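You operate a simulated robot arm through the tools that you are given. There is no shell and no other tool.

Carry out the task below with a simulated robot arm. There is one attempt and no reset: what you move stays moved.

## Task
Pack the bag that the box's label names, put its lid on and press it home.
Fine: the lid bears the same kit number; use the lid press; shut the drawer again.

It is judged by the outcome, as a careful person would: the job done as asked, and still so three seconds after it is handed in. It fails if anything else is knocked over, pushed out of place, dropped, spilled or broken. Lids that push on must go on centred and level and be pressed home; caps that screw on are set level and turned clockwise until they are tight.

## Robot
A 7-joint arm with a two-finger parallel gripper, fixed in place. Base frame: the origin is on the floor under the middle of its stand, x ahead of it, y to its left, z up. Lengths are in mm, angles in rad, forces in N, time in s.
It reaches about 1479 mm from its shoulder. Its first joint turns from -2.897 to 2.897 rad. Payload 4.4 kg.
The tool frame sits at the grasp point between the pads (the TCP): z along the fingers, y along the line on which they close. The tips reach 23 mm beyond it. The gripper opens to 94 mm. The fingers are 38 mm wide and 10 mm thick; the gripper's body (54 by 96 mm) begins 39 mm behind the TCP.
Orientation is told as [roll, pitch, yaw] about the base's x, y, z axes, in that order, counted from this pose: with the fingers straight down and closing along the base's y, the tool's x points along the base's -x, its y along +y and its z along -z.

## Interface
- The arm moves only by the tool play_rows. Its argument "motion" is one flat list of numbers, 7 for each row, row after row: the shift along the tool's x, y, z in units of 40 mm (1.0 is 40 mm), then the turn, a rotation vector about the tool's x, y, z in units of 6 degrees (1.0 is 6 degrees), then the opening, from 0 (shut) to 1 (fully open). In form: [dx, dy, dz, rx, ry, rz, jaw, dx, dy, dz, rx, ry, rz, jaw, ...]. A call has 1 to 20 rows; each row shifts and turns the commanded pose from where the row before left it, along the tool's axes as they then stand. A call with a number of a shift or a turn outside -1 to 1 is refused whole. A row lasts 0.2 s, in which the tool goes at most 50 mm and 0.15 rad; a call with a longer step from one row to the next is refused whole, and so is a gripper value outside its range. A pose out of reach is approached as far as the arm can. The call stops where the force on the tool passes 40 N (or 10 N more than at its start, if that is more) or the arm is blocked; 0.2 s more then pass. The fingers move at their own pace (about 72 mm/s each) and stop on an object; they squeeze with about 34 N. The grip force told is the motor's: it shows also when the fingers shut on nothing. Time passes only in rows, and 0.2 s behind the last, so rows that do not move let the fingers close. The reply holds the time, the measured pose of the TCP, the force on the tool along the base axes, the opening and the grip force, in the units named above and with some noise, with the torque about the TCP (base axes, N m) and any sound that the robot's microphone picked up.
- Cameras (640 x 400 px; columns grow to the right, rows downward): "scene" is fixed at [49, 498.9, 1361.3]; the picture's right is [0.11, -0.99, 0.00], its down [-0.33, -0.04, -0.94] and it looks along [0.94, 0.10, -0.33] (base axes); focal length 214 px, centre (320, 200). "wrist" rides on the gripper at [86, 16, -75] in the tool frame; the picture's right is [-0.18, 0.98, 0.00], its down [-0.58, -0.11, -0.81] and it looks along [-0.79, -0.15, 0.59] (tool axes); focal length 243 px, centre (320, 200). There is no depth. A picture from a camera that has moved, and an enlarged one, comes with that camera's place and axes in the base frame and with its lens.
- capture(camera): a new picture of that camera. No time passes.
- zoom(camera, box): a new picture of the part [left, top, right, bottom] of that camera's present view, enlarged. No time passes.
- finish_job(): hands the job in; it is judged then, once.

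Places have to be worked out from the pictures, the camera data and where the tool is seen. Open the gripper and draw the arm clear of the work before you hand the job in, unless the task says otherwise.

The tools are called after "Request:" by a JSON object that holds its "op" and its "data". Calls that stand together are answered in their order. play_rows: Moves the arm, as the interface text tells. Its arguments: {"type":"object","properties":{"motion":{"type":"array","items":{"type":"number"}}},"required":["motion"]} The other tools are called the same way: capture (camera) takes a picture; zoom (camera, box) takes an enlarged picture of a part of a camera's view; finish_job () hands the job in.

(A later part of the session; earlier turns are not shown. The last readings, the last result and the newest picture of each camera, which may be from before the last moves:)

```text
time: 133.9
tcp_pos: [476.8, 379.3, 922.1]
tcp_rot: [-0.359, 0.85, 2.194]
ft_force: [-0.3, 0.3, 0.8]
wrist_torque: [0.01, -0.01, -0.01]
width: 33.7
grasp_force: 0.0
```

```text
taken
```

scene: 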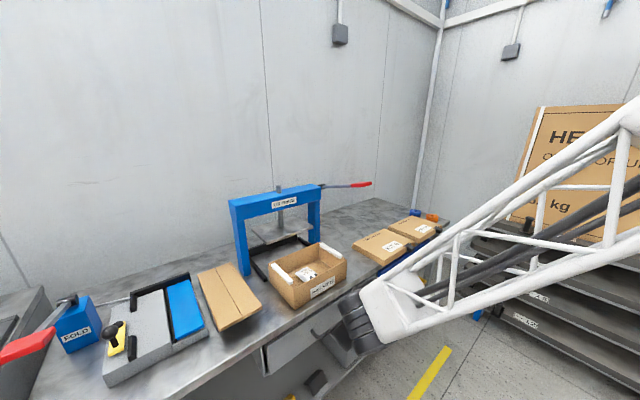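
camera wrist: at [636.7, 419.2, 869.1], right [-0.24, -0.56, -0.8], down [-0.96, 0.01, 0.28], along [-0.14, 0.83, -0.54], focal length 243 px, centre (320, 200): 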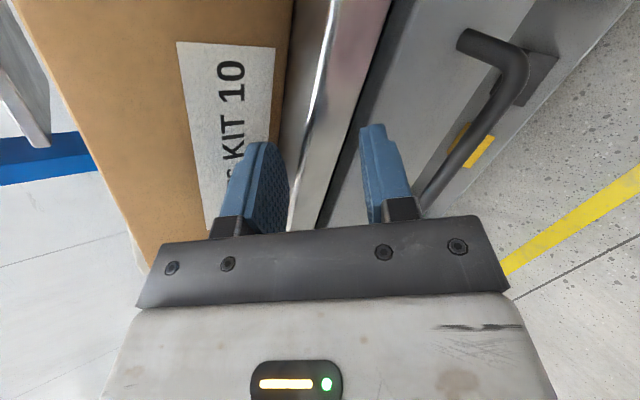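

Still clean. From this right-hand lean I'll bring the tool down to vertical, three rows at a time.

Request:
{"op": "play_rows", "data": {"motion": [0, 0, 0, -0.295, -0.95, 0, 0.36, 0, 0, 0, -0.295, -0.95, 0, 0.36, 0, 0, 0, -0.295, -0.95, 0, 0.36, 0, 0, 0, 0, 0, 0, 0.36]}}

Request:
{"op": "capture", "data": {"camera": "scene"}}

```text
time: 134.9
tcp_pos: [476.6, 380.2, 921.1]
tcp_rot: [-0.195, 0.56, 2.298]
ft_force: [-0.3, -0.2, 0.3]
wrist_torque: [0.01, 0.01, 0.0]
width: 34.0
grasp_force: 0.0
```

```text
taken
```

scene: 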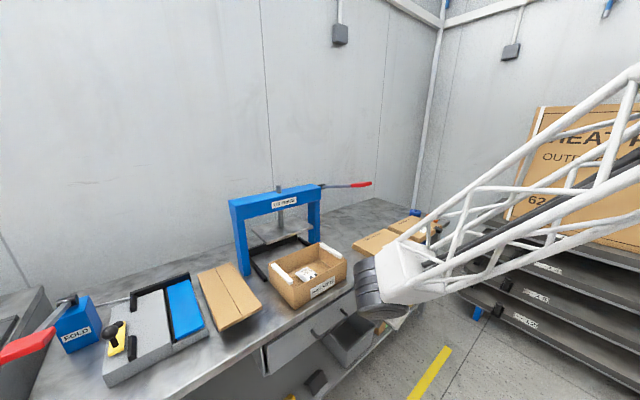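

No flags. I'll continue toward vertical.

Request:
{"op": "play_rows", "data": {"motion": [0, 0, 0, -0.295, -0.95, 0, 0.36, 0, 0, 0, -0.295, -0.95, 0, 0.36, 0, 0, 0, -0.295, -0.95, 0, 0.36, 0, 0, 0, 0, 0, 0, 0.36]}}

Request:
{"op": "capture", "data": {"camera": "scene"}}

```text
time: 135.9
tcp_pos: [476.7, 378.3, 921.7]
tcp_rot: [-0.085, 0.264, 2.344]
ft_force: [0.6, 0.4, -0.1]
wrist_torque: [0.01, 0.01, 0.02]
width: 33.5
grasp_force: 0.1
```

```text
taken
```

scene: 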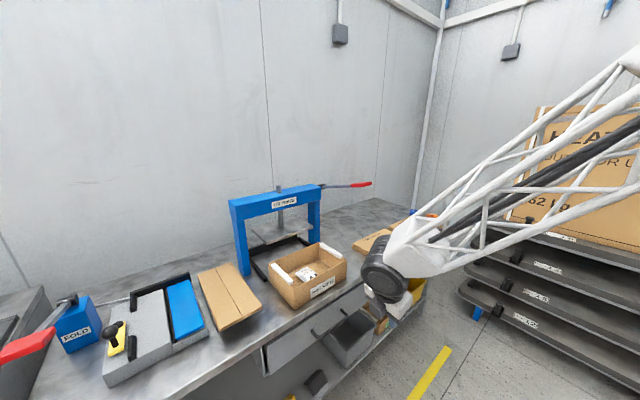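

Only 15° is left and still no flags.

Request:
{"op": "play_rows", "data": {"motion": [0, 0, 0, -0.295, -0.95, 0, 0.36, 0, 0, 0, -0.295, -0.95, 0, 0.36, 0, 0, 0, -0.2, -0.6, 0, 0.36, 0, 0, 0, 0, 0, 0, 0.36]}}

Request:
{"op": "capture", "data": {"camera": "scene"}}

```text
time: 136.9
tcp_pos: [478.7, 379.1, 921.5]
tcp_rot: [0.0, 0.003, 2.355]
ft_force: [0.4, -0.5, -0.7]
wrist_torque: [-0.04, -0.02, 0.0]
width: 33.8
grasp_force: 0.0
```

```text
taken
```

scene: 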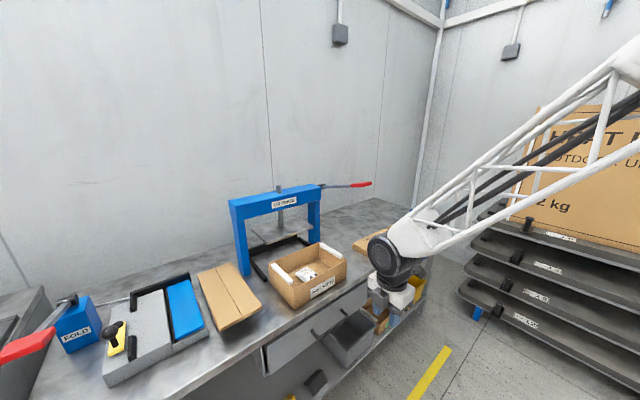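

The tool is exactly vertical with no flags, so the wrist is unflipped at last. I'll turn the yaw back to 0.785 so the camera faces the bench.

Request:
{"op": "play_rows", "data": {"motion": [0, 0, 0, 0, 0, 1, 0.36, 0, 0, 0, 0, 0, 1, 0.36, 0, 0, 0, 0, 0, 1, 0.36, 0, 0, 0, 0, 0, 1, 0.36, 0, 0, 0, 0, 0, 1, 0.36, 0, 0, 0, 0, 0, 1, 0.36, 0, 0, 0, 0, 0, 1, 0.36, 0, 0, 0, 0, 0, 1, 0.36, 0, 0, 0, 0, 0, 1, 0.36, 0, 0, 0, 0, 0, 1, 0.36, 0, 0, 0, 0, 0, 1, 0.36, 0, 0, 0, 0, 0, 1, 0.36, 0, 0, 0, 0, 0, 1, 0.36, 0, 0, 0, 0, 0, 1, 0.36, 0, 0, 0, 0, 0, 1, 0.36, 0, 0, 0, 0, 0, 0, 0.36]}}

Request:
{"op": "capture", "data": {"camera": "scene"}}

Request:
{"op": "capture", "data": {"camera": "wrist"}}

```text
time: 140.3
tcp_pos: [478.1, 379.0, 919.5]
tcp_rot: [-0.006, -0.001, 0.785]
ft_force: [0.3, 0.0, 0.9]
wrist_torque: [-0.02, 0.05, 0.02]
width: 33.9
grasp_force: 0.0
```

```text
taken
```

scene: 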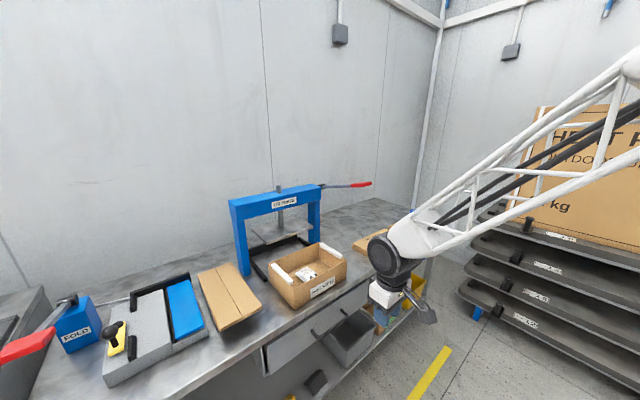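

```text
taken
camera wrist: at [404.3, 331.3, 995.2], right [-0.56, 0.83, 0.0], down [0.49, 0.34, 0.81], along [0.67, 0.45, -0.59], focal length 243 px, centre (320, 200)
```

wrist: 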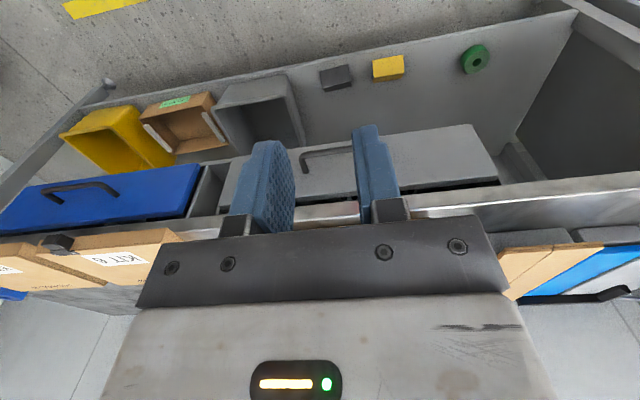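

Full control is back. I'll move right and up along the bench front, keeping the tool vertical, to look at the KIT 10 lid.

Request:
{"op": "play_rows", "data": {"motion": [0, -0.85, -0.4, 0, 0, 0, 0.6, 0, -0.85, -0.4, 0, 0, 0, 0.6, 0, -0.85, -0.4, 0, 0, 0, 0.6, 0, -0.85, -0.4, 0, 0, 0, 0.6, 0, -0.85, -0.4, 0, 0, 0, 0.6, 0, -0.85, -0.4, 0, 0, 0, 0.6, 0, -0.85, -0.4, 0, 0, 0, 0.6, 0, 0, 0, 0, 0, 0, 0.6]}}

Request:
{"op": "capture", "data": {"camera": "wrist"}}

Request:
{"op": "capture", "data": {"camera": "scene"}}

```text
time: 142.1
tcp_pos: [646.0, 212.6, 1032.0]
tcp_rot: [-0.005, -0.001, 0.786]
ft_force: [-1.1, -0.4, -0.1]
wrist_torque: [0.02, -0.02, 0.03]
width: 56.3
grasp_force: 0.1
```

```text
taken
camera wrist: at [573.5, 163.8, 1105.5], right [-0.56, 0.83, 0.0], down [0.49, 0.34, 0.81], along [0.67, 0.45, -0.59], focal length 243 px, centre (320, 200)
```

wrist: 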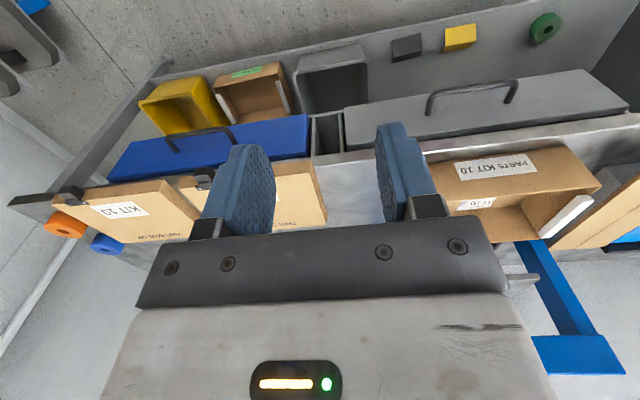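

```text
taken
```

scene: 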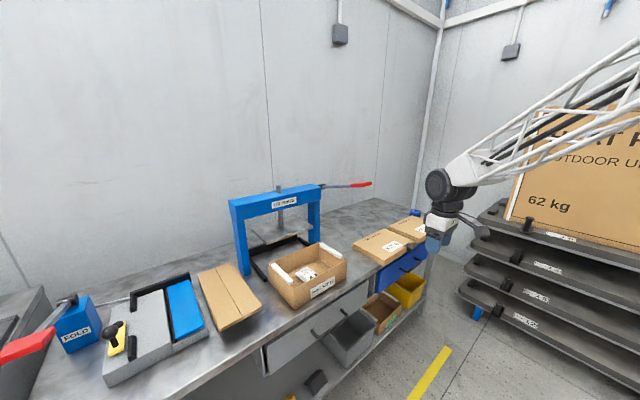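

Moving smoothly. I'll continue right to X≈600.

Request:
{"op": "play_rows", "data": {"motion": [0, -0.9, 0, 0, 0, 0, 0.6, 0, -0.9, 0, 0, 0, 0, 0.6, 0, -0.9, 0, 0, 0, 0, 0.6, 0, -0.9, 0, 0, 0, 0, 0.6, 0, -0.9, 0, 0, 0, 0, 0.6, 0, -0.9, 0, 0, 0, 0, 0.6, 0, -0.9, 0, 0, 0, 0, 0.6, 0, -0.9, 0, 0, 0, 0, 0.6, 0, 0, 0, 0, 0, 0, 0.6]}}

Request:
{"op": "capture", "data": {"camera": "wrist"}}

Request:
{"op": "zoom", "data": {"camera": "wrist", "box": [60, 60, 300, 240]}}

Request:
{"op": "capture", "data": {"camera": "scene"}}

```text
time: 144.1
tcp_pos: [851.5, 5.3, 1034.5]
tcp_rot: [-0.006, -0.001, 0.786]
ft_force: [0.4, -0.3, 0.4]
wrist_torque: [-0.04, 0.04, -0.02]
width: 56.5
grasp_force: 0.1
```

```text
taken
camera wrist: at [777.7, -42.4, 1108.2], right [-0.56, 0.83, 0.0], down [0.49, 0.34, 0.81], along [0.67, 0.45, -0.59], focal length 243 px, centre (320, 200)
```

wrist: 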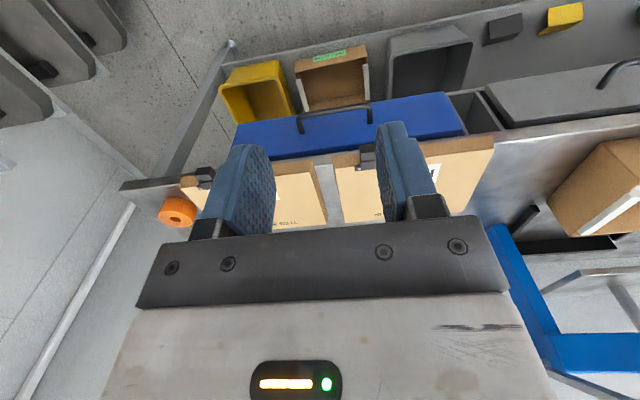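

```text
2.22 times, centred on (180, 150) of wrist
camera zoom: at [777.7, -42.4, 1108.2], right [-0.56, 0.83, 0.0], down [0.49, 0.34, 0.81], along [0.67, 0.45, -0.59], focal length 539 px, centre (631, 311)
```

zoom: 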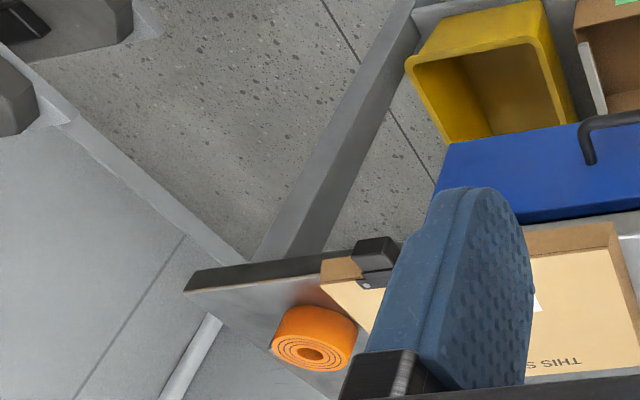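

```text
taken
```

scene: 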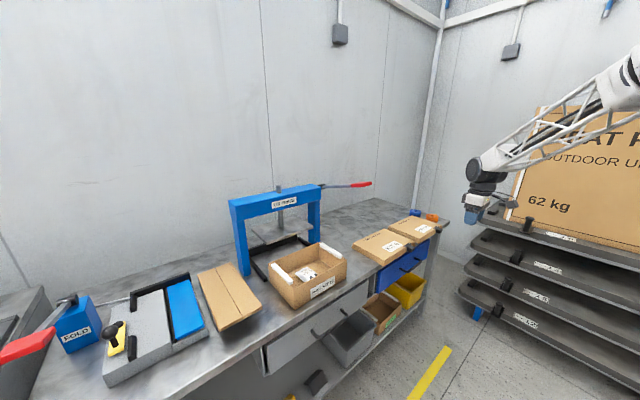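

The fingers hide the lid here. I'll close the jaw and step back left a little so the KIT 10 lid sits in clear view.

Request:
{"op": "play_rows", "data": {"motion": [-0.4, 0.9, 0.3, 0, 0, 0, 0, -0.4, 0.9, 0.3, 0, 0, 0, 0, 0, 0.9, 0.3, 0, 0, 0, 0, 0, 0, 0, 0, 0, 0, 0]}}

Request:
{"op": "capture", "data": {"camera": "wrist"}}

Request:
{"op": "zoom", "data": {"camera": "wrist", "box": [40, 80, 300, 260]}}

```text
time: 145.1
tcp_pos: [794.1, 107.4, 999.8]
tcp_rot: [-0.005, -0.001, 0.786]
ft_force: [-0.5, -0.1, 0.8]
wrist_torque: [0.01, 0.02, 0.02]
width: 0.0
grasp_force: 33.8
```

```text
taken
camera wrist: at [721.0, 58.7, 1073.8], right [-0.56, 0.83, 0.0], down [0.49, 0.34, 0.81], along [0.67, 0.45, -0.59], focal length 243 px, centre (320, 200)
```

wrist: 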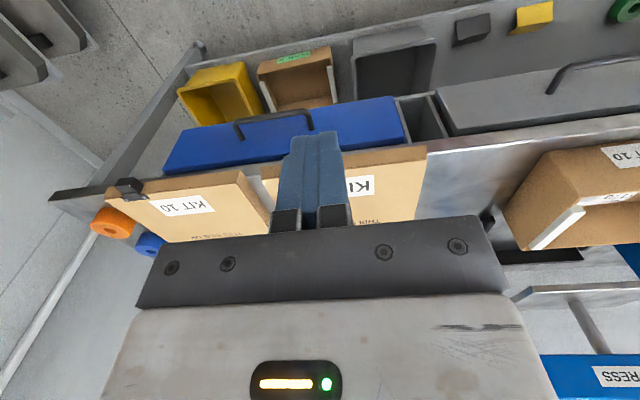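

```text
2.22 times, centred on (170, 170) of wrist
camera zoom: at [721.0, 58.7, 1073.8], right [-0.56, 0.83, 0.0], down [0.49, 0.34, 0.81], along [0.67, 0.45, -0.59], focal length 539 px, centre (653, 267)
```

zoom: 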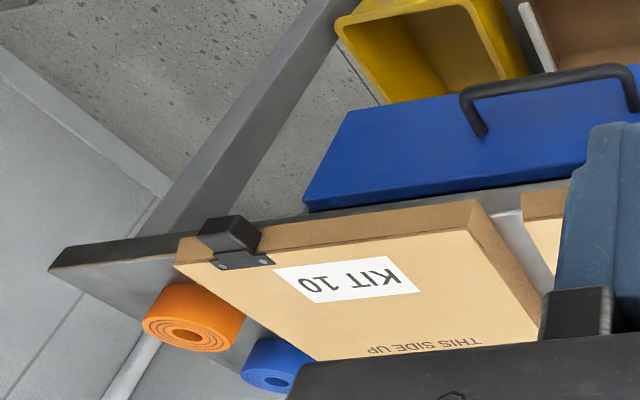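

The KIT 10 lid is clear now, with a black lug screwed on at its front right. I'll zoom in closely on the lug, as that's what I expect to grip.

Request:
{"op": "zoom", "data": {"camera": "wrist", "box": [95, 160, 175, 220]}}

Request:
{"op": "zoom", "data": {"camera": "scene", "box": [380, 205, 450, 250]}}

Request:
{"op": "zoom", "data": {"camera": "wrist", "box": [80, 130, 290, 260]}}

```text
6.67 times, centred on (135, 190) of wrist
camera zoom: at [721.0, 58.7, 1073.8], right [-0.56, 0.83, 0.0], down [0.49, 0.34, 0.81], along [0.67, 0.45, -0.59], focal length 1618 px, centre (1553, 267)
```

zoom: 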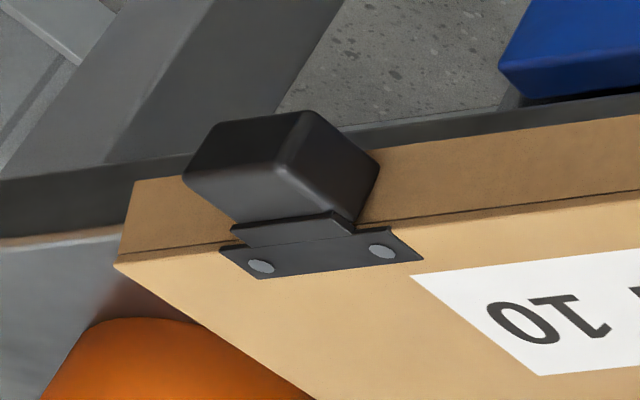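

```text
8.89 times, centred on (415, 228) of scene
camera zoom: at [49.0, 498.9, 1361.3], right [0.11, -0.99, 0.0], down [-0.33, -0.04, -0.94], along [0.94, 0.1, -0.33], focal length 1906 px, centre (-524, -44)
```

zoom: 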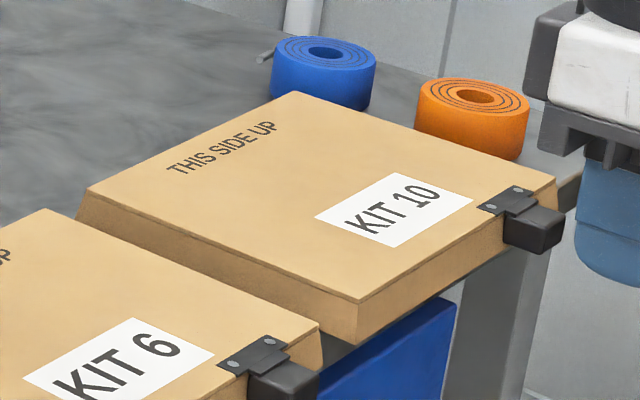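

```text
3.05 times, centred on (185, 195) of wrist
camera zoom: at [721.0, 58.7, 1073.8], right [-0.56, 0.83, 0.0], down [0.49, 0.34, 0.81], along [0.67, 0.45, -0.59], focal length 739 px, centre (731, 215)
```

zoom: 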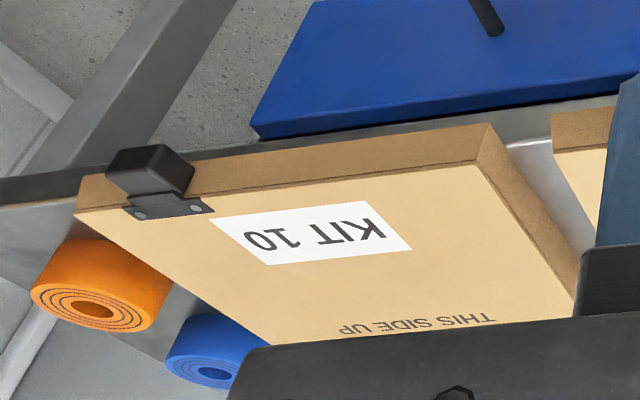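

The lug is a solid block at about bench-frame X 828–860, Y 794–814, z 802–820, overhanging the bench front. I'll grip its two sides from above with a vertical tool, the fingers close against the lid's front wall to resist drooping. Moving above it now.

Request:
{"op": "play_rows", "data": {"motion": [0, -0.9, 0, 0, 0, 0, 0.6, 0, -0.9, 0, 0, 0, 0, 0.6, 0, -0.9, 0, 0, 0, 0, 0.6, 0, -0.9, 0, 0, 0, 0, 0.6, 0, -0.9, 0, 0, 0, 0, 0.6, -0.3, -0.9, 0.2, 0, 0, 0, 0.6, -0.3, -0.9, 0.2, 0, 0, 0, 0.6, -0.4, -0.8, 0.3, 0, 0, 0, 0.6, -0.4, -0.8, 0.3, 0, 0, 0, 0.6, -0.5, -0.8, 0.3, 0, 0, 0, 0.6, 0, 0, 0, 0, 0, 0, 0.6]}}

Request:
{"op": "capture", "data": {"camera": "wrist"}}

Request:
{"op": "capture", "data": {"camera": "scene"}}

```text
time: 147.5
tcp_pos: [1093.9, -87.0, 947.0]
tcp_rot: [-0.005, -0.001, 0.785]
ft_force: [-0.1, -0.1, -0.4]
wrist_torque: [0.01, 0.03, 0.01]
width: 56.6
grasp_force: 0.0
```

```text
taken
camera wrist: at [1020.7, -134.8, 1021.3], right [-0.56, 0.83, 0.0], down [0.49, 0.34, 0.81], along [0.67, 0.45, -0.59], focal length 243 px, centre (320, 200)
```

wrist: 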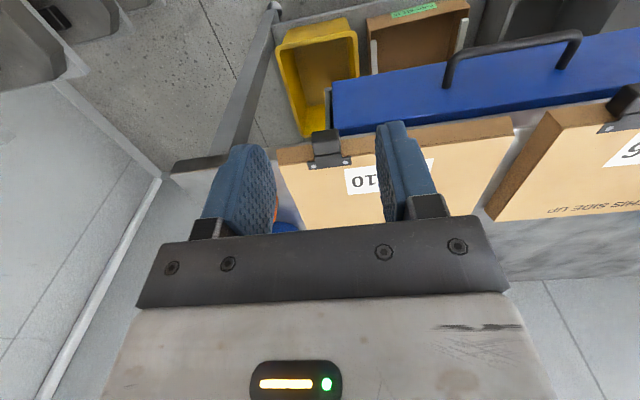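

```text
taken
```

scene: 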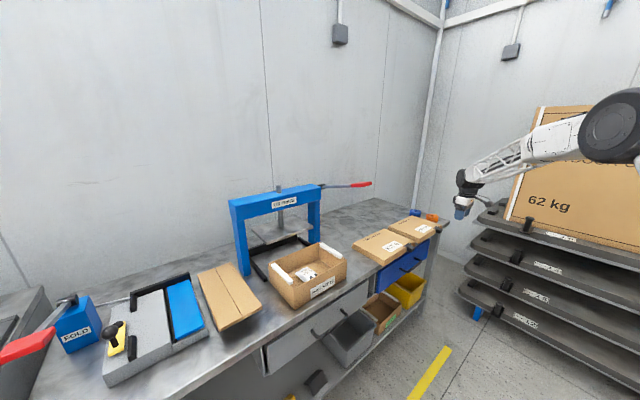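

The lug shows between the fingers. I'll zoom in to measure it from this closer viewpoint.

Request:
{"op": "zoom", "data": {"camera": "wrist", "box": [270, 110, 390, 200]}}

Request:
{"op": "zoom", "data": {"camera": "wrist", "box": [260, 90, 540, 250]}}

```text
4.44 times, centred on (330, 155) of wrist
camera zoom: at [1020.7, -134.8, 1021.3], right [-0.56, 0.83, 0.0], down [0.49, 0.34, 0.81], along [0.67, 0.45, -0.59], focal length 1078 px, centre (276, 400)
```

zoom: 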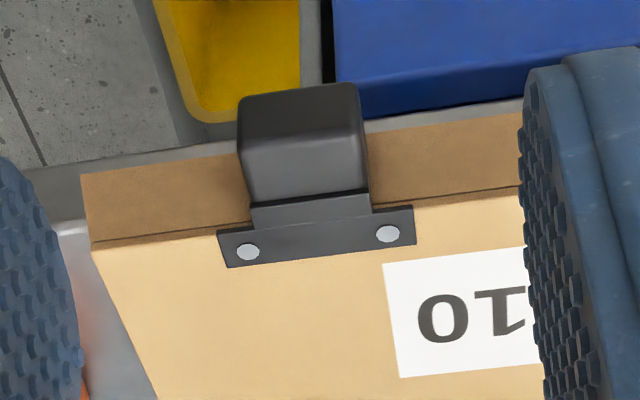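

```text
2.29 times, centred on (400, 170) of wrist
camera zoom: at [1020.7, -134.8, 1021.3], right [-0.56, 0.83, 0.0], down [0.49, 0.34, 0.81], along [0.67, 0.45, -0.59], focal length 555 px, centre (137, 269)
```

zoom: 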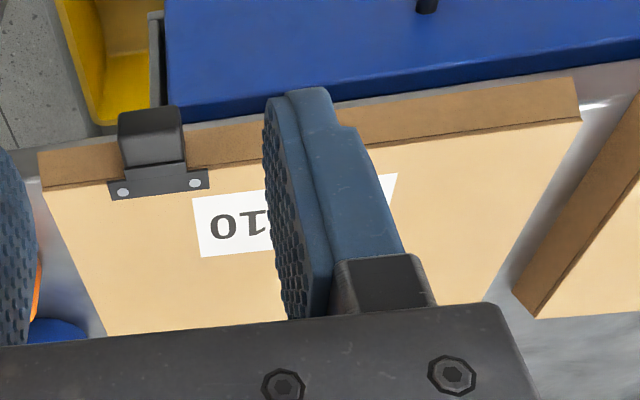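

The measurements agree: lug X 828–858, Y 795–814, z 801–820. I'll move over it to z≈860.

Request:
{"op": "play_rows", "data": {"motion": [-0.65, -0.067, 0.72, 0, 0, 0, 0.6, -0.65, -0.067, 0.72, 0, 0, 0, 0.6, -0.65, -0.067, 0.72, 0, 0, 0, 0.6, 0, 0, 0, 0, 0, 0, 0.6]}}

Request:
{"op": "capture", "data": {"camera": "wrist"}}

Request:
{"op": "zoom", "data": {"camera": "scene", "box": [380, 190, 480, 260]}}

```text
time: 148.5
tcp_pos: [1156.4, -36.5, 861.8]
tcp_rot: [-0.006, 0.001, 0.786]
ft_force: [0.0, 0.1, 0.3]
wrist_torque: [0.0, -0.02, 0.01]
width: 56.4
grasp_force: 0.1
```

```text
taken
camera wrist: at [1083.5, -85.1, 935.1], right [-0.56, 0.83, -0.01], down [0.49, 0.34, 0.81], along [0.67, 0.45, -0.59], focal length 243 px, centre (320, 200)
```

wrist: 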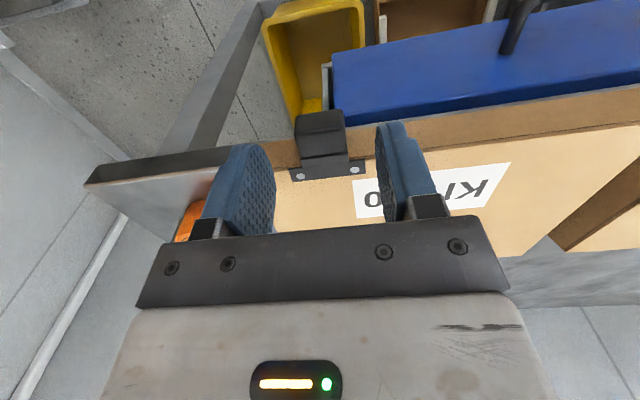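

```text
5.71 times, centred on (430, 225) of scene
camera zoom: at [49.0, 498.9, 1361.3], right [0.11, -0.99, 0.0], down [-0.33, -0.04, -0.94], along [0.94, 0.1, -0.33], focal length 1226 px, centre (-309, 57)
```

zoom: 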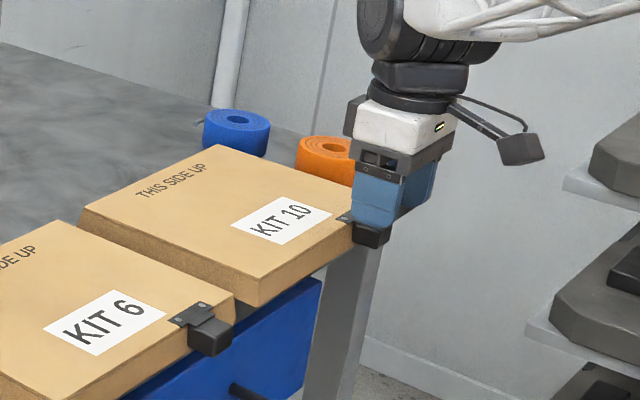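

Aligned: TCP X 843.5, Y 792. I'll lower 50 mm so the pads are level with the lug.

Request:
{"op": "play_rows", "data": {"motion": [0, 0, 0.35, 0, 0, 0, 0.6, 0, 0, 0.35, 0, 0, 0, 0.6, 0, 0, 0.3, 0, 0, 0, 0.6, 0, 0, 0.24, 0, 0, 0, 0.6, 0, 0, 0, 0, 0, 0, 0.6]}}

Request:
{"op": "zoom", "data": {"camera": "scene", "box": [380, 190, 480, 260]}}

Request:
{"op": "capture", "data": {"camera": "wrist"}}

```text
time: 149.7
tcp_pos: [1154.9, -38.1, 813.0]
tcp_rot: [-0.006, 0.0, 0.785]
ft_force: [0.5, -0.8, -0.3]
wrist_torque: [-0.04, 0.01, -0.02]
width: 56.5
grasp_force: 0.0
```

```text
5.71 times, centred on (430, 225) of scene
camera zoom: at [49.0, 498.9, 1361.3], right [0.11, -0.99, 0.0], down [-0.33, -0.04, -0.94], along [0.94, 0.1, -0.33], focal length 1226 px, centre (-309, 57)
```

zoom: 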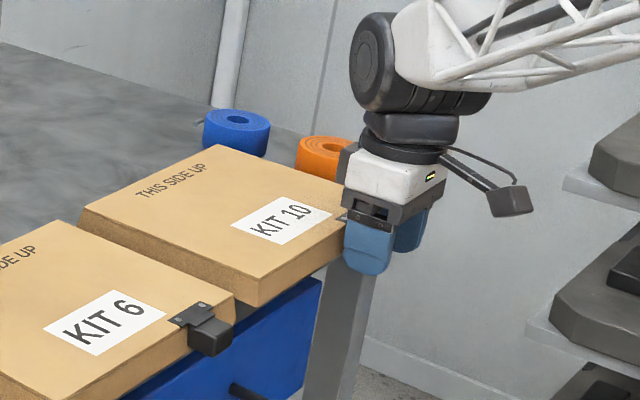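

```text
taken
camera wrist: at [1081.5, -85.6, 887.2], right [-0.56, 0.83, 0.0], down [0.49, 0.34, 0.81], along [0.67, 0.45, -0.59], focal length 243 px, centre (320, 200)
```

wrist: 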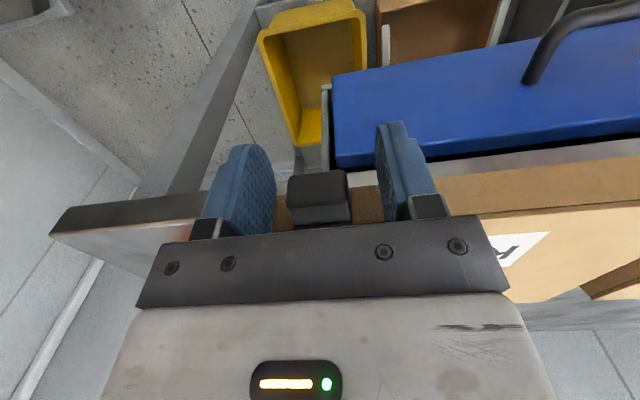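

The lug is between the fingers. I'll ease forward about 4 mm toward the lid wall, then close.

Request:
{"op": "play_rows", "data": {"motion": [-0.05, 0, 0, 0, 0, 0, 0.6, -0.05, 0, 0.02, 0, 0, 0, 0.6, 0, 0, 0, 0, 0, 0, 0.6]}}

```text
time: 150.5
tcp_pos: [1158.6, -35.0, 813.7]
tcp_rot: [-0.005, 0.0, 0.785]
ft_force: [-0.7, 0.4, 0.3]
wrist_torque: [0.0, -0.01, 0.0]
width: 56.5
grasp_force: 0.0
```

No contact force, Y is 794.5. Closing on the lug.

Request:
{"op": "play_rows", "data": {"motion": [0, 0, 0, 0, 0, 0, 0.3, 0, 0, 0, 0, 0, 0, 0, 0, 0, 0, 0, 0, 0, 0, 0, 0, 0, 0, 0, 0, 0]}}

Request:
{"op": "capture", "data": {"camera": "wrist"}}

```text
time: 151.5
tcp_pos: [1157.4, -35.2, 813.3]
tcp_rot: [-0.007, 0.001, 0.786]
ft_force: [0.2, 1.3, 1.3]
wrist_torque: [-0.04, -0.08, 0.03]
width: 29.6
grasp_force: 34.1
```

```text
taken
camera wrist: at [1085.1, -82.9, 887.0], right [-0.56, 0.83, 0.0], down [0.49, 0.34, 0.81], along [0.67, 0.45, -0.59], focal length 243 px, centre (320, 200)
```

wrist: 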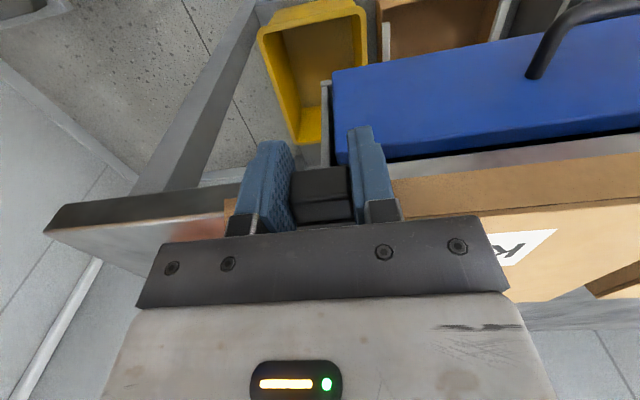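

Gripped at 29.6 mm, matching the lug width. I'll lift 15 mm slowly and check whether the lid comes up level.

Request:
{"op": "play_rows", "data": {"motion": [0, 0, -0.1, 0, 0, 0, 0, 0, 0, -0.15, 0, 0, 0, 0, 0, 0, -0.15, 0, 0, 0, 0, 0, 0, 0, 0, 0, 0, 0]}}

Request:
{"op": "zoom", "data": {"camera": "scene", "box": [370, 190, 480, 260]}}

Request:
{"op": "capture", "data": {"camera": "wrist"}}

```text
time: 152.5
tcp_pos: [1159.2, -35.8, 828.3]
tcp_rot: [-0.005, 0.001, 0.784]
ft_force: [-0.3, 0.4, -0.4]
wrist_torque: [-0.08, 0.03, 0.0]
width: 29.4
grasp_force: 33.8
```

```text
5.71 times, centred on (425, 225) of scene
camera zoom: at [49.0, 498.9, 1361.3], right [0.11, -0.99, 0.0], down [-0.33, -0.04, -0.94], along [0.94, 0.1, -0.33], focal length 1226 px, centre (-280, 57)
```

zoom: 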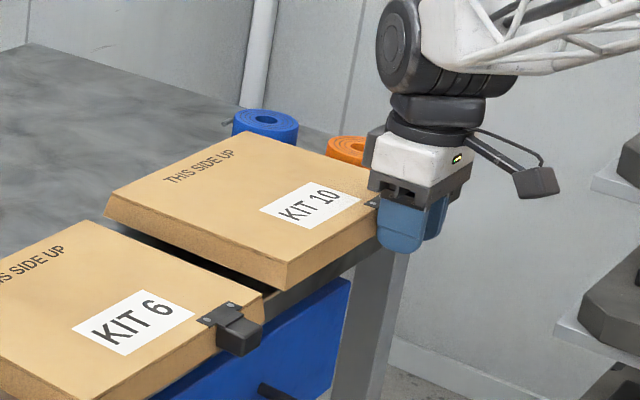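

```text
taken
camera wrist: at [1086.1, -83.0, 902.4], right [-0.56, 0.83, 0.0], down [0.49, 0.34, 0.81], along [0.67, 0.45, -0.59], focal length 243 px, centre (320, 200)
```

wrist: 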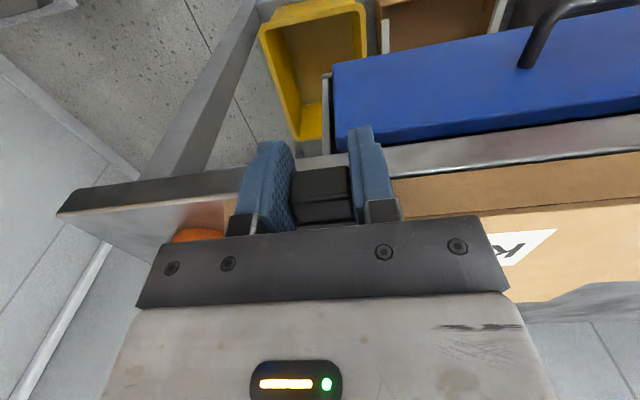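

The lid came up level and light (about 70 g by the torque). I'll lift to z≈940 and check it hangs level before carrying it.

Request:
{"op": "play_rows", "data": {"motion": [0.1, 0, -0.6, 0, 0, 0, 0, 0.3, 0, -0.7, 0, 0, 0, 0, 0.5, 0, -0.7, 0, 0, 0, 0, 0.5, 0, -0.7, 0, 0, 0, 0, 0.6, 0, 0, 0, 0, 0, 0, 0, 0, 0, 0, 0, 0, 0]}}

Request:
{"op": "zoom", "data": {"camera": "scene", "box": [360, 160, 500, 260]}}

Request:
{"op": "capture", "data": {"camera": "wrist"}}

```text
time: 153.9
tcp_pos: [1101.6, -94.1, 936.0]
tcp_rot: [-0.007, 0.0, 0.785]
ft_force: [-0.3, -0.6, -1.5]
wrist_torque: [-0.09, 0.01, 0.02]
width: 29.6
grasp_force: 34.0
```

```text
4.00 times, centred on (430, 210) of scene
camera zoom: at [49.0, 498.9, 1361.3], right [0.11, -0.99, 0.0], down [-0.33, -0.04, -0.94], along [0.94, 0.1, -0.33], focal length 858 px, centre (-120, 160)
```

zoom: 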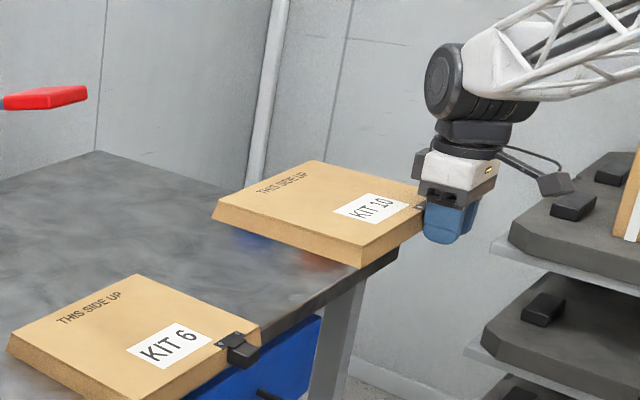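

```text
taken
camera wrist: at [1027.8, -141.4, 1010.5], right [-0.56, 0.83, 0.0], down [0.49, 0.34, 0.81], along [0.67, 0.45, -0.59], focal length 243 px, centre (320, 200)
```

wrist: 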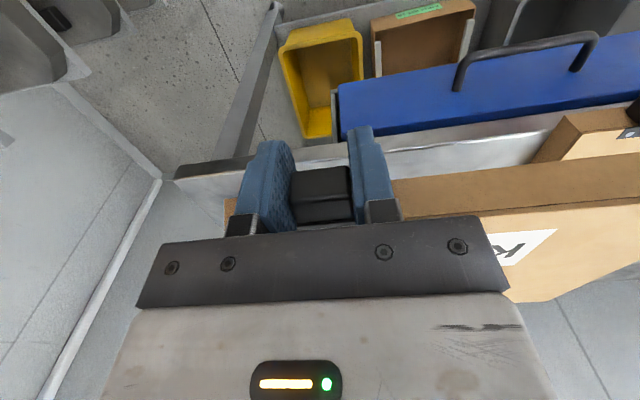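

The lid is level in the grip. Before carrying it over, I'll measure the box precisely while the arm is out of the way.

Request:
{"op": "zoom", "data": {"camera": "scene", "box": [260, 235, 360, 315]}}

Request:
{"op": "zoom", "data": {"camera": "scene", "box": [225, 180, 385, 290]}}

```text
5.00 times, centred on (310, 275) of scene
camera zoom: at [49.0, 498.9, 1361.3], right [0.11, -0.99, 0.0], down [-0.33, -0.04, -0.94], along [0.94, 0.1, -0.33], focal length 1072 px, centre (370, -175)
```

zoom: 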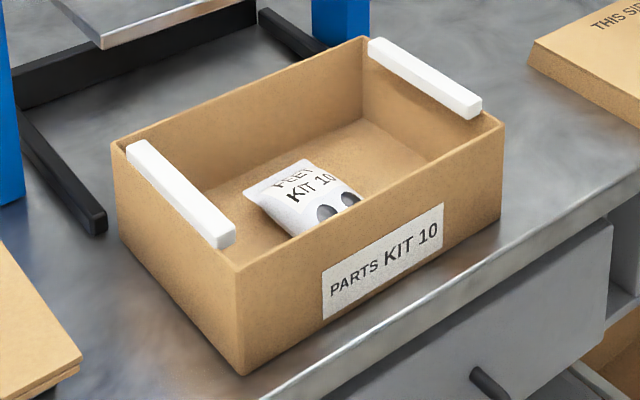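

```text
3.64 times, centred on (305, 235) of scene
camera zoom: at [49.0, 498.9, 1361.3], right [0.11, -0.99, 0.0], down [-0.33, -0.04, -0.94], along [0.94, 0.1, -0.33], focal length 780 px, centre (374, 73)
```

zoom: 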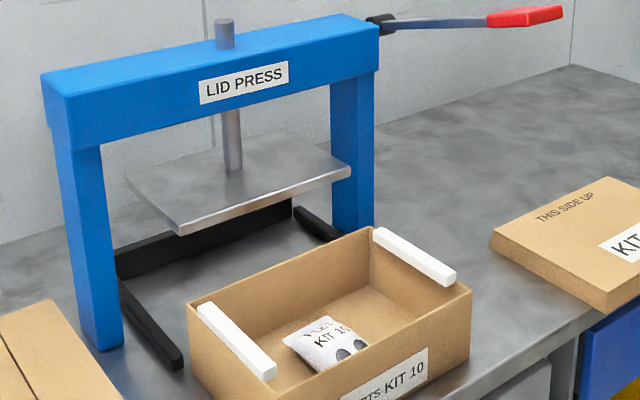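

The box measures about X −47 to 187, Y 855 to 1022, with its rim near z 883 and the white strips about 10 mm higher. The lid's centre is about 68 mm left and 106 mm ahead of the TCP. I'll carry the lid left at z≈936, clear of everything.

Request:
{"op": "play_rows", "data": {"motion": [0, 0.4, 0, 0, 0, 0, 0, 0, 0.8, 0, 0, 0, 0, 0, 0, 0.8, 0, 0, 0, 0, 0, 0, 0.8, 0, 0, 0, 0, 0, 0, 0.8, 0, 0, 0, 0, 0, 0, 0.8, 0, 0, 0, 0, 0, 0, 0.8, 0, 0, 0, 0, 0, 0, 0.8, 0, 0, 0, 0, 0, 0, 0.8, 0, 0, 0, 0, 0, 0, 0.8, 0, 0, 0, 0, 0, 0, 0.8, 0, 0, 0, 0, 0, 0, 0.4, 0, 0, 0, 0, 0, 0, 0, 0, 0, 0, 0, 0]}}

Request:
{"op": "capture", "data": {"camera": "scene"}}

```text
time: 156.7
tcp_pos: [852.3, 158.7, 934.7]
tcp_rot: [-0.006, 0.001, 0.785]
ft_force: [0.3, -0.4, -1.4]
wrist_torque: [-0.08, 0.04, 0.01]
width: 29.3
grasp_force: 34.0
```

```text
taken
```

scene: 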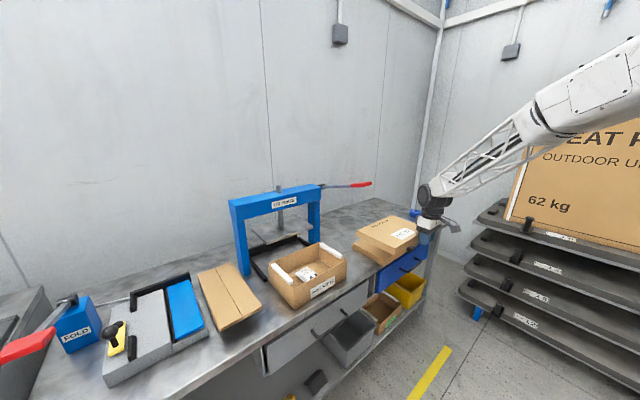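

Carrying well. I'll continue left to X≈138, staying back at Y≈715.

Request:
{"op": "play_rows", "data": {"motion": [0, 0.4, 0, 0, 0, 0, 0, 0, 0.8, 0, 0, 0, 0, 0, 0, 0.8, 0, 0, 0, 0, 0, 0, 0.8, 0, 0, 0, 0, 0, 0, 0.8, 0, 0, 0, 0, 0, 0, 0.8, 0, 0, 0, 0, 0, 0, 0.8, 0, 0, 0, 0, 0, 0, 0.8, 0, 0, 0, 0, 0, 0, 0.8, 0, 0, 0, 0, 0, 0, 0.8, 0, 0, 0, 0, 0, 0, 0.8, 0, 0, 0, 0, 0, 0, 0.4, 0, 0, 0, 0, 0, 0, 0, 0, 0, 0, 0, 0]}}

Request:
{"op": "capture", "data": {"camera": "scene"}}

Request:
{"op": "capture", "data": {"camera": "wrist"}}

```text
time: 159.5
tcp_pos: [604.9, 409.8, 932.0]
tcp_rot: [-0.005, 0.0, 0.786]
ft_force: [-0.3, 0.5, -1.4]
wrist_torque: [-0.08, 0.04, -0.01]
width: 29.5
grasp_force: 33.7
```

```text
taken
```

scene: 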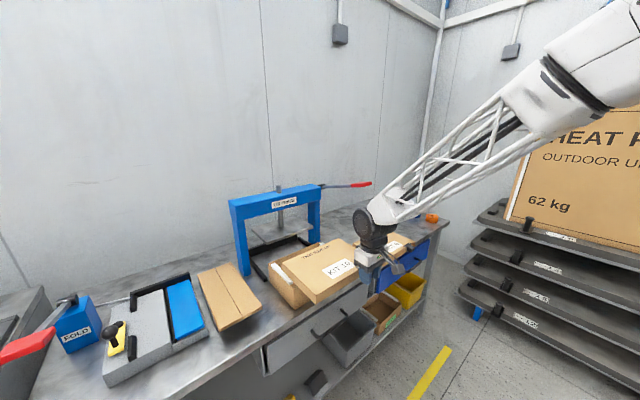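

```text
taken
camera wrist: at [531.5, 361.3, 1007.3], right [-0.56, 0.83, 0.0], down [0.49, 0.34, 0.81], along [0.67, 0.45, -0.59], focal length 243 px, centre (320, 200)
```

wrist: 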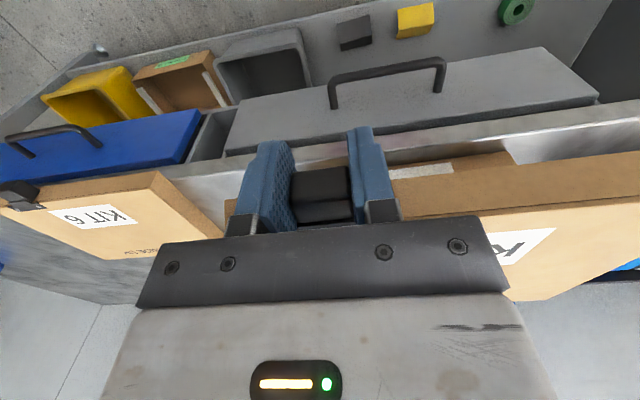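

I'm at X 138, Y 717 with the lid partly over the box. I'll move forward about 105 mm to bring it above the box, then compare edges in both cameras.

Request:
{"op": "play_rows", "data": {"motion": [-0.4, 0, -0.1, 0, 0, 0, 0, -0.7, 0, 0, 0, 0, 0, 0, -0.7, 0, 0, 0, 0, 0, 0, -0.5, 0, 0, 0, 0, 0, 0, -0.3, 0, 0, 0, 0, 0, 0, 0, 0, 0, 0, 0, 0, 0]}}

Request:
{"op": "zoom", "data": {"camera": "scene", "box": [250, 220, 390, 320]}}

Request:
{"op": "capture", "data": {"camera": "wrist"}}

Request:
{"op": "zoom", "data": {"camera": "wrist", "box": [380, 80, 640, 240]}}

```text
time: 160.9
tcp_pos: [679.2, 479.2, 936.4]
tcp_rot: [-0.006, -0.001, 0.787]
ft_force: [-0.2, 0.1, -1.4]
wrist_torque: [-0.12, -0.01, 0.0]
width: 29.3
grasp_force: 34.1
```

```text
4.00 times, centred on (320, 270) of scene
camera zoom: at [49.0, 498.9, 1361.3], right [0.11, -0.99, 0.0], down [-0.33, -0.04, -0.94], along [0.94, 0.1, -0.33], focal length 858 px, centre (320, -80)
```

zoom: 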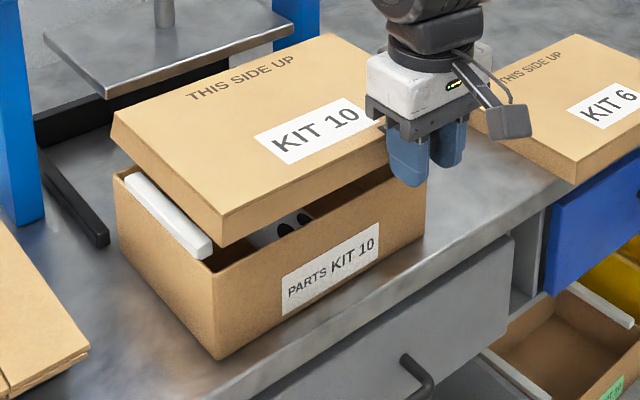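

```text
taken
camera wrist: at [605.8, 431.2, 1009.9], right [-0.56, 0.83, 0.0], down [0.49, 0.34, 0.81], along [0.67, 0.45, -0.59], focal length 243 px, centre (320, 200)
```

wrist: 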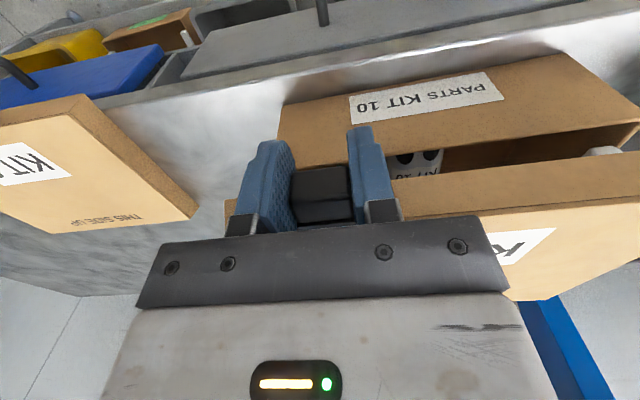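

```text
2.46 times, centred on (510, 160) of wrist
camera zoom: at [605.8, 431.2, 1009.9], right [-0.56, 0.83, 0.0], down [0.49, 0.34, 0.81], along [0.67, 0.45, -0.59], focal length 597 px, centre (-148, 298)
```

zoom: 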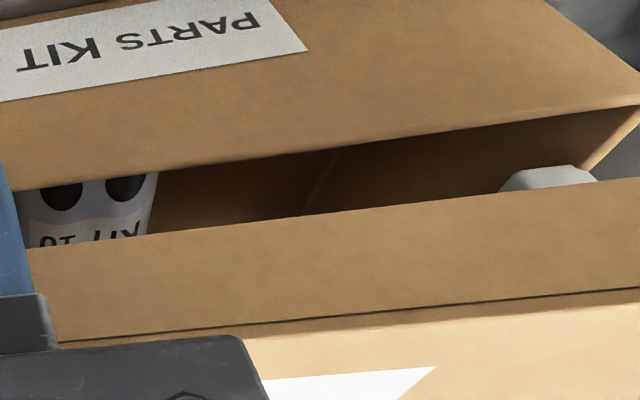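

Both cameras agree well. The lid's front-left lower corner is at about (−48, 840); the box's front-left rim corner is at about (−47, 855). I'll zoom in hard on those corners to refine the offset before lowering.

Request:
{"op": "zoom", "data": {"camera": "scene", "box": [265, 240, 325, 285]}}

Request:
{"op": "zoom", "data": {"camera": "scene", "box": [325, 225, 385, 270]}}

Request:
{"op": "zoom", "data": {"camera": "wrist", "box": [220, 90, 380, 230]}}

```text
8.89 times, centred on (295, 262) of scene
camera zoom: at [49.0, 498.9, 1361.3], right [0.11, -0.99, 0.0], down [-0.33, -0.04, -0.94], along [0.94, 0.1, -0.33], focal length 1906 px, centre (542, -356)
```

zoom: 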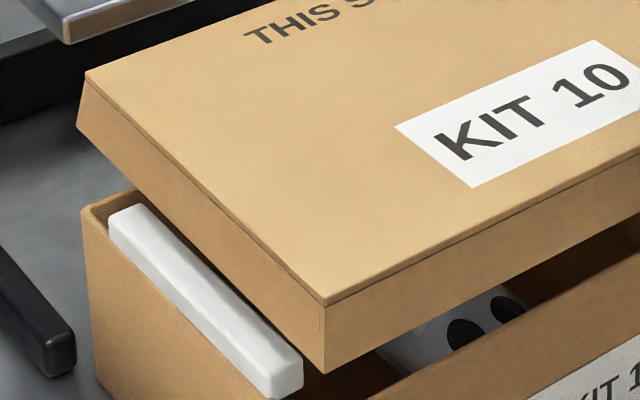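

```text
8.89 times, centred on (355, 248) of scene
camera zoom: at [49.0, 498.9, 1361.3], right [0.11, -0.99, 0.0], down [-0.33, -0.04, -0.94], along [0.94, 0.1, -0.33], focal length 1906 px, centre (9, -222)
```

zoom: 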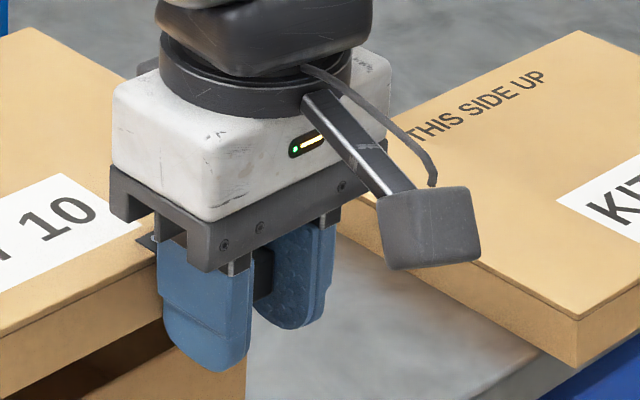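

```text
2.86 times, centred on (300, 160) of wrist
camera zoom: at [605.8, 431.2, 1009.9], right [-0.56, 0.83, 0.0], down [0.49, 0.34, 0.81], along [0.67, 0.45, -0.59], focal length 693 px, centre (377, 314)
```

zoom: 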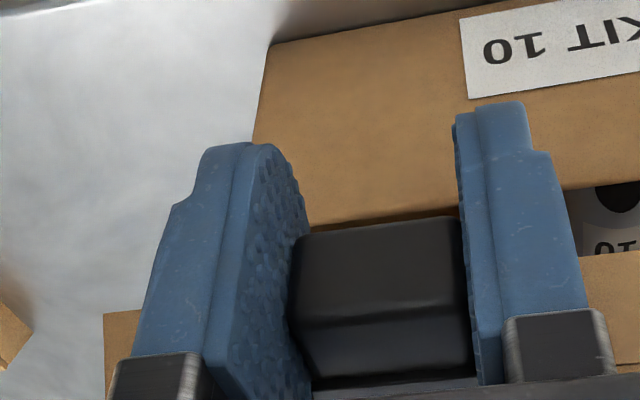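

The lid flares slightly outward at its bottom edge, which helps centring. Comparing outlines, the lid must move about 9 mm left and 5 mm forward, with about 0.7° of yaw. I'll do that and lower a little for a closer check.

Request:
{"op": "play_rows", "data": {"motion": [-0.065, 0.11, 0, 0, 0, -0.06, 0, -0.065, 0.11, 0, 0, 0, -0.057, 0, 0, 0, 0.2, 0, 0, 0, 0, 0, 0, 0.2, 0, 0, 0, 0, 0, 0, 0, 0, 0, 0, 0]}}

Request:
{"op": "zoom", "data": {"camera": "scene", "box": [265, 240, 325, 285]}}

Request:
{"op": "zoom", "data": {"camera": "scene", "box": [260, 220, 370, 310]}}

Request:
{"op": "zoom", "data": {"camera": "wrist", "box": [380, 80, 640, 240]}}

Request:
{"op": "zoom", "data": {"camera": "wrist", "box": [200, 90, 360, 230]}}

```text
time: 162.1
tcp_pos: [674.9, 490.7, 919.5]
tcp_rot: [-0.005, 0.001, 0.798]
ft_force: [0.4, 0.2, -0.8]
wrist_torque: [-0.11, 0.02, -0.01]
width: 29.1
grasp_force: 34.1
```

```text
8.89 times, centred on (295, 262) of scene
camera zoom: at [49.0, 498.9, 1361.3], right [0.11, -0.99, 0.0], down [-0.33, -0.04, -0.94], along [0.94, 0.1, -0.33], focal length 1906 px, centre (542, -356)
```

zoom: 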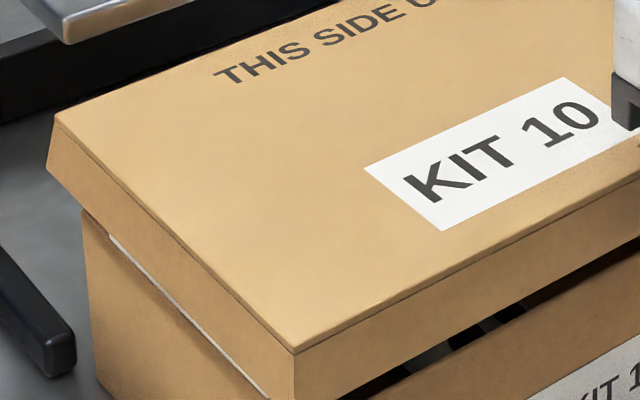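

```text
4.44 times, centred on (315, 265) of scene
camera zoom: at [49.0, 498.9, 1361.3], right [0.11, -0.99, 0.0], down [-0.33, -0.04, -0.94], along [0.94, 0.1, -0.33], focal length 953 px, centre (342, -89)
```

zoom: 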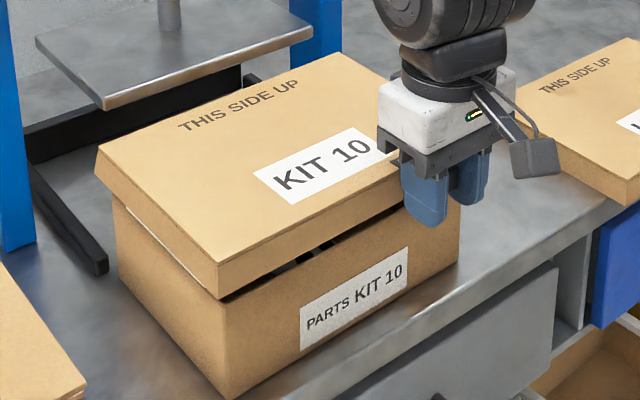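

```text
2.46 times, centred on (510, 160) of wrist
camera zoom: at [602.9, 441.6, 994.3], right [-0.57, 0.82, 0.0], down [0.48, 0.34, 0.81], along [0.66, 0.46, -0.59], focal length 597 px, centre (-148, 298)
```

zoom: 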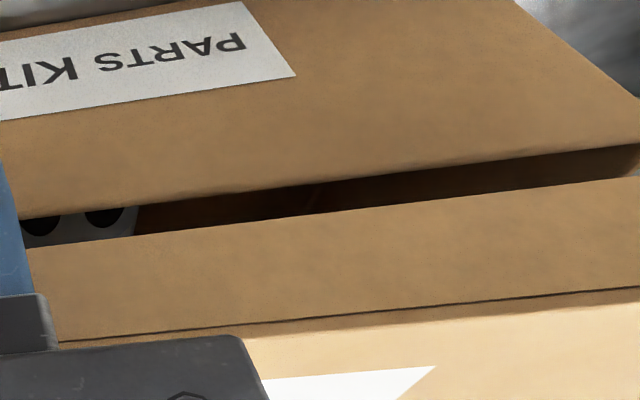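

```text
2.86 times, centred on (280, 160) of wrist
camera zoom: at [602.9, 441.6, 994.3], right [-0.57, 0.82, 0.0], down [0.48, 0.34, 0.81], along [0.66, 0.46, -0.59], focal length 693 px, centre (434, 314)
```

zoom: 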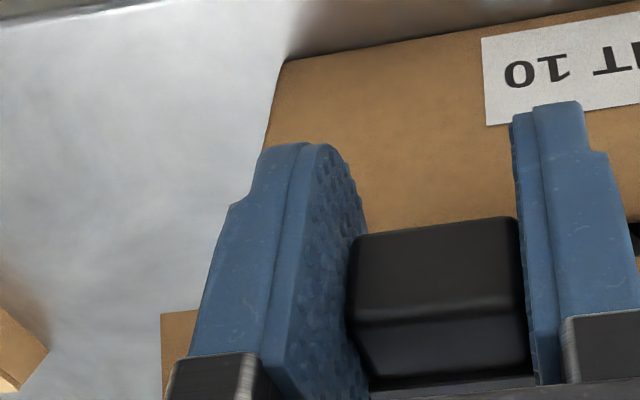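

Overhangs are now about 9–10 mm at the left, right and front and about 12 at the back. I'll nudge 1.5 mm back toward the robot and lower to just above the strips.

Request:
{"op": "play_rows", "data": {"motion": [0.0375, 0, 0, 0, 0, 0, 0, 0, 0, 0.2, 0, 0, 0, 0, 0, 0, 0.2, 0, 0, 0, 0, 0, 0, 0.1, 0, 0, 0, 0, 0, 0, 0, 0, 0, 0, 0]}}

Request:
{"op": "zoom", "data": {"camera": "scene", "box": [260, 220, 370, 310]}}

Request:
{"op": "zoom", "data": {"camera": "wrist", "box": [380, 80, 640, 240]}}

```text
time: 163.3
tcp_pos: [675.2, 490.3, 900.2]
tcp_rot: [-0.006, -0.001, 0.798]
ft_force: [0.0, 0.2, 0.0]
wrist_torque: [-0.09, -0.04, -0.02]
width: 29.5
grasp_force: 34.5
```

```text
4.44 times, centred on (315, 265) of scene
camera zoom: at [49.0, 498.9, 1361.3], right [0.11, -0.99, 0.0], down [-0.33, -0.04, -0.94], along [0.94, 0.1, -0.33], focal length 953 px, centre (342, -89)
```

zoom: 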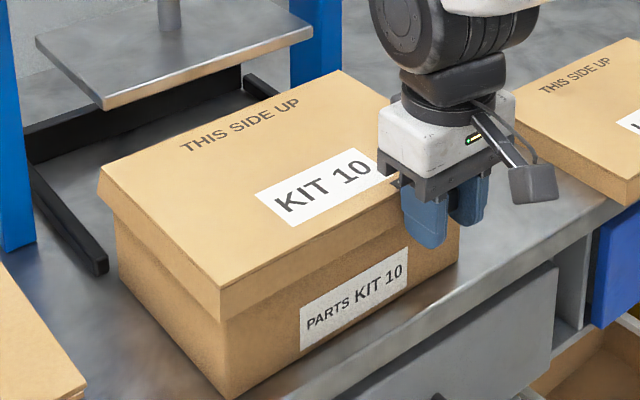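

```text
2.46 times, centred on (510, 160) of wrist
camera zoom: at [602.6, 441.1, 975.0], right [-0.57, 0.82, 0.0], down [0.48, 0.34, 0.81], along [0.66, 0.46, -0.59], focal length 597 px, centre (-148, 298)
```

zoom: 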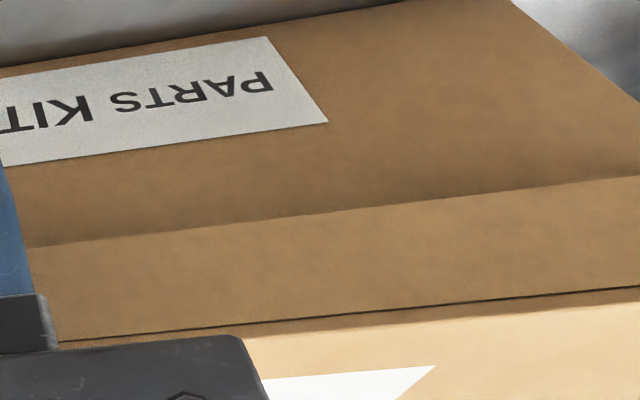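

The lid's lower edge is now at rim level, evenly around the box, with no contact force. I'll lower further in 2–3 mm steps until it rests.

Request:
{"op": "play_rows", "data": {"motion": [0, 0, 0.07, 0, 0, 0, 0, 0, 0, 0.07, 0, 0, 0, 0, 0, 0, 0, 0, 0, 0, 0]}}

```text
time: 164.1
tcp_pos: [675.0, 489.8, 895.1]
tcp_rot: [-0.005, 0.0, 0.797]
ft_force: [0.2, 0.0, -0.6]
wrist_torque: [-0.02, -0.09, 0.08]
width: 29.3
grasp_force: 34.0
```

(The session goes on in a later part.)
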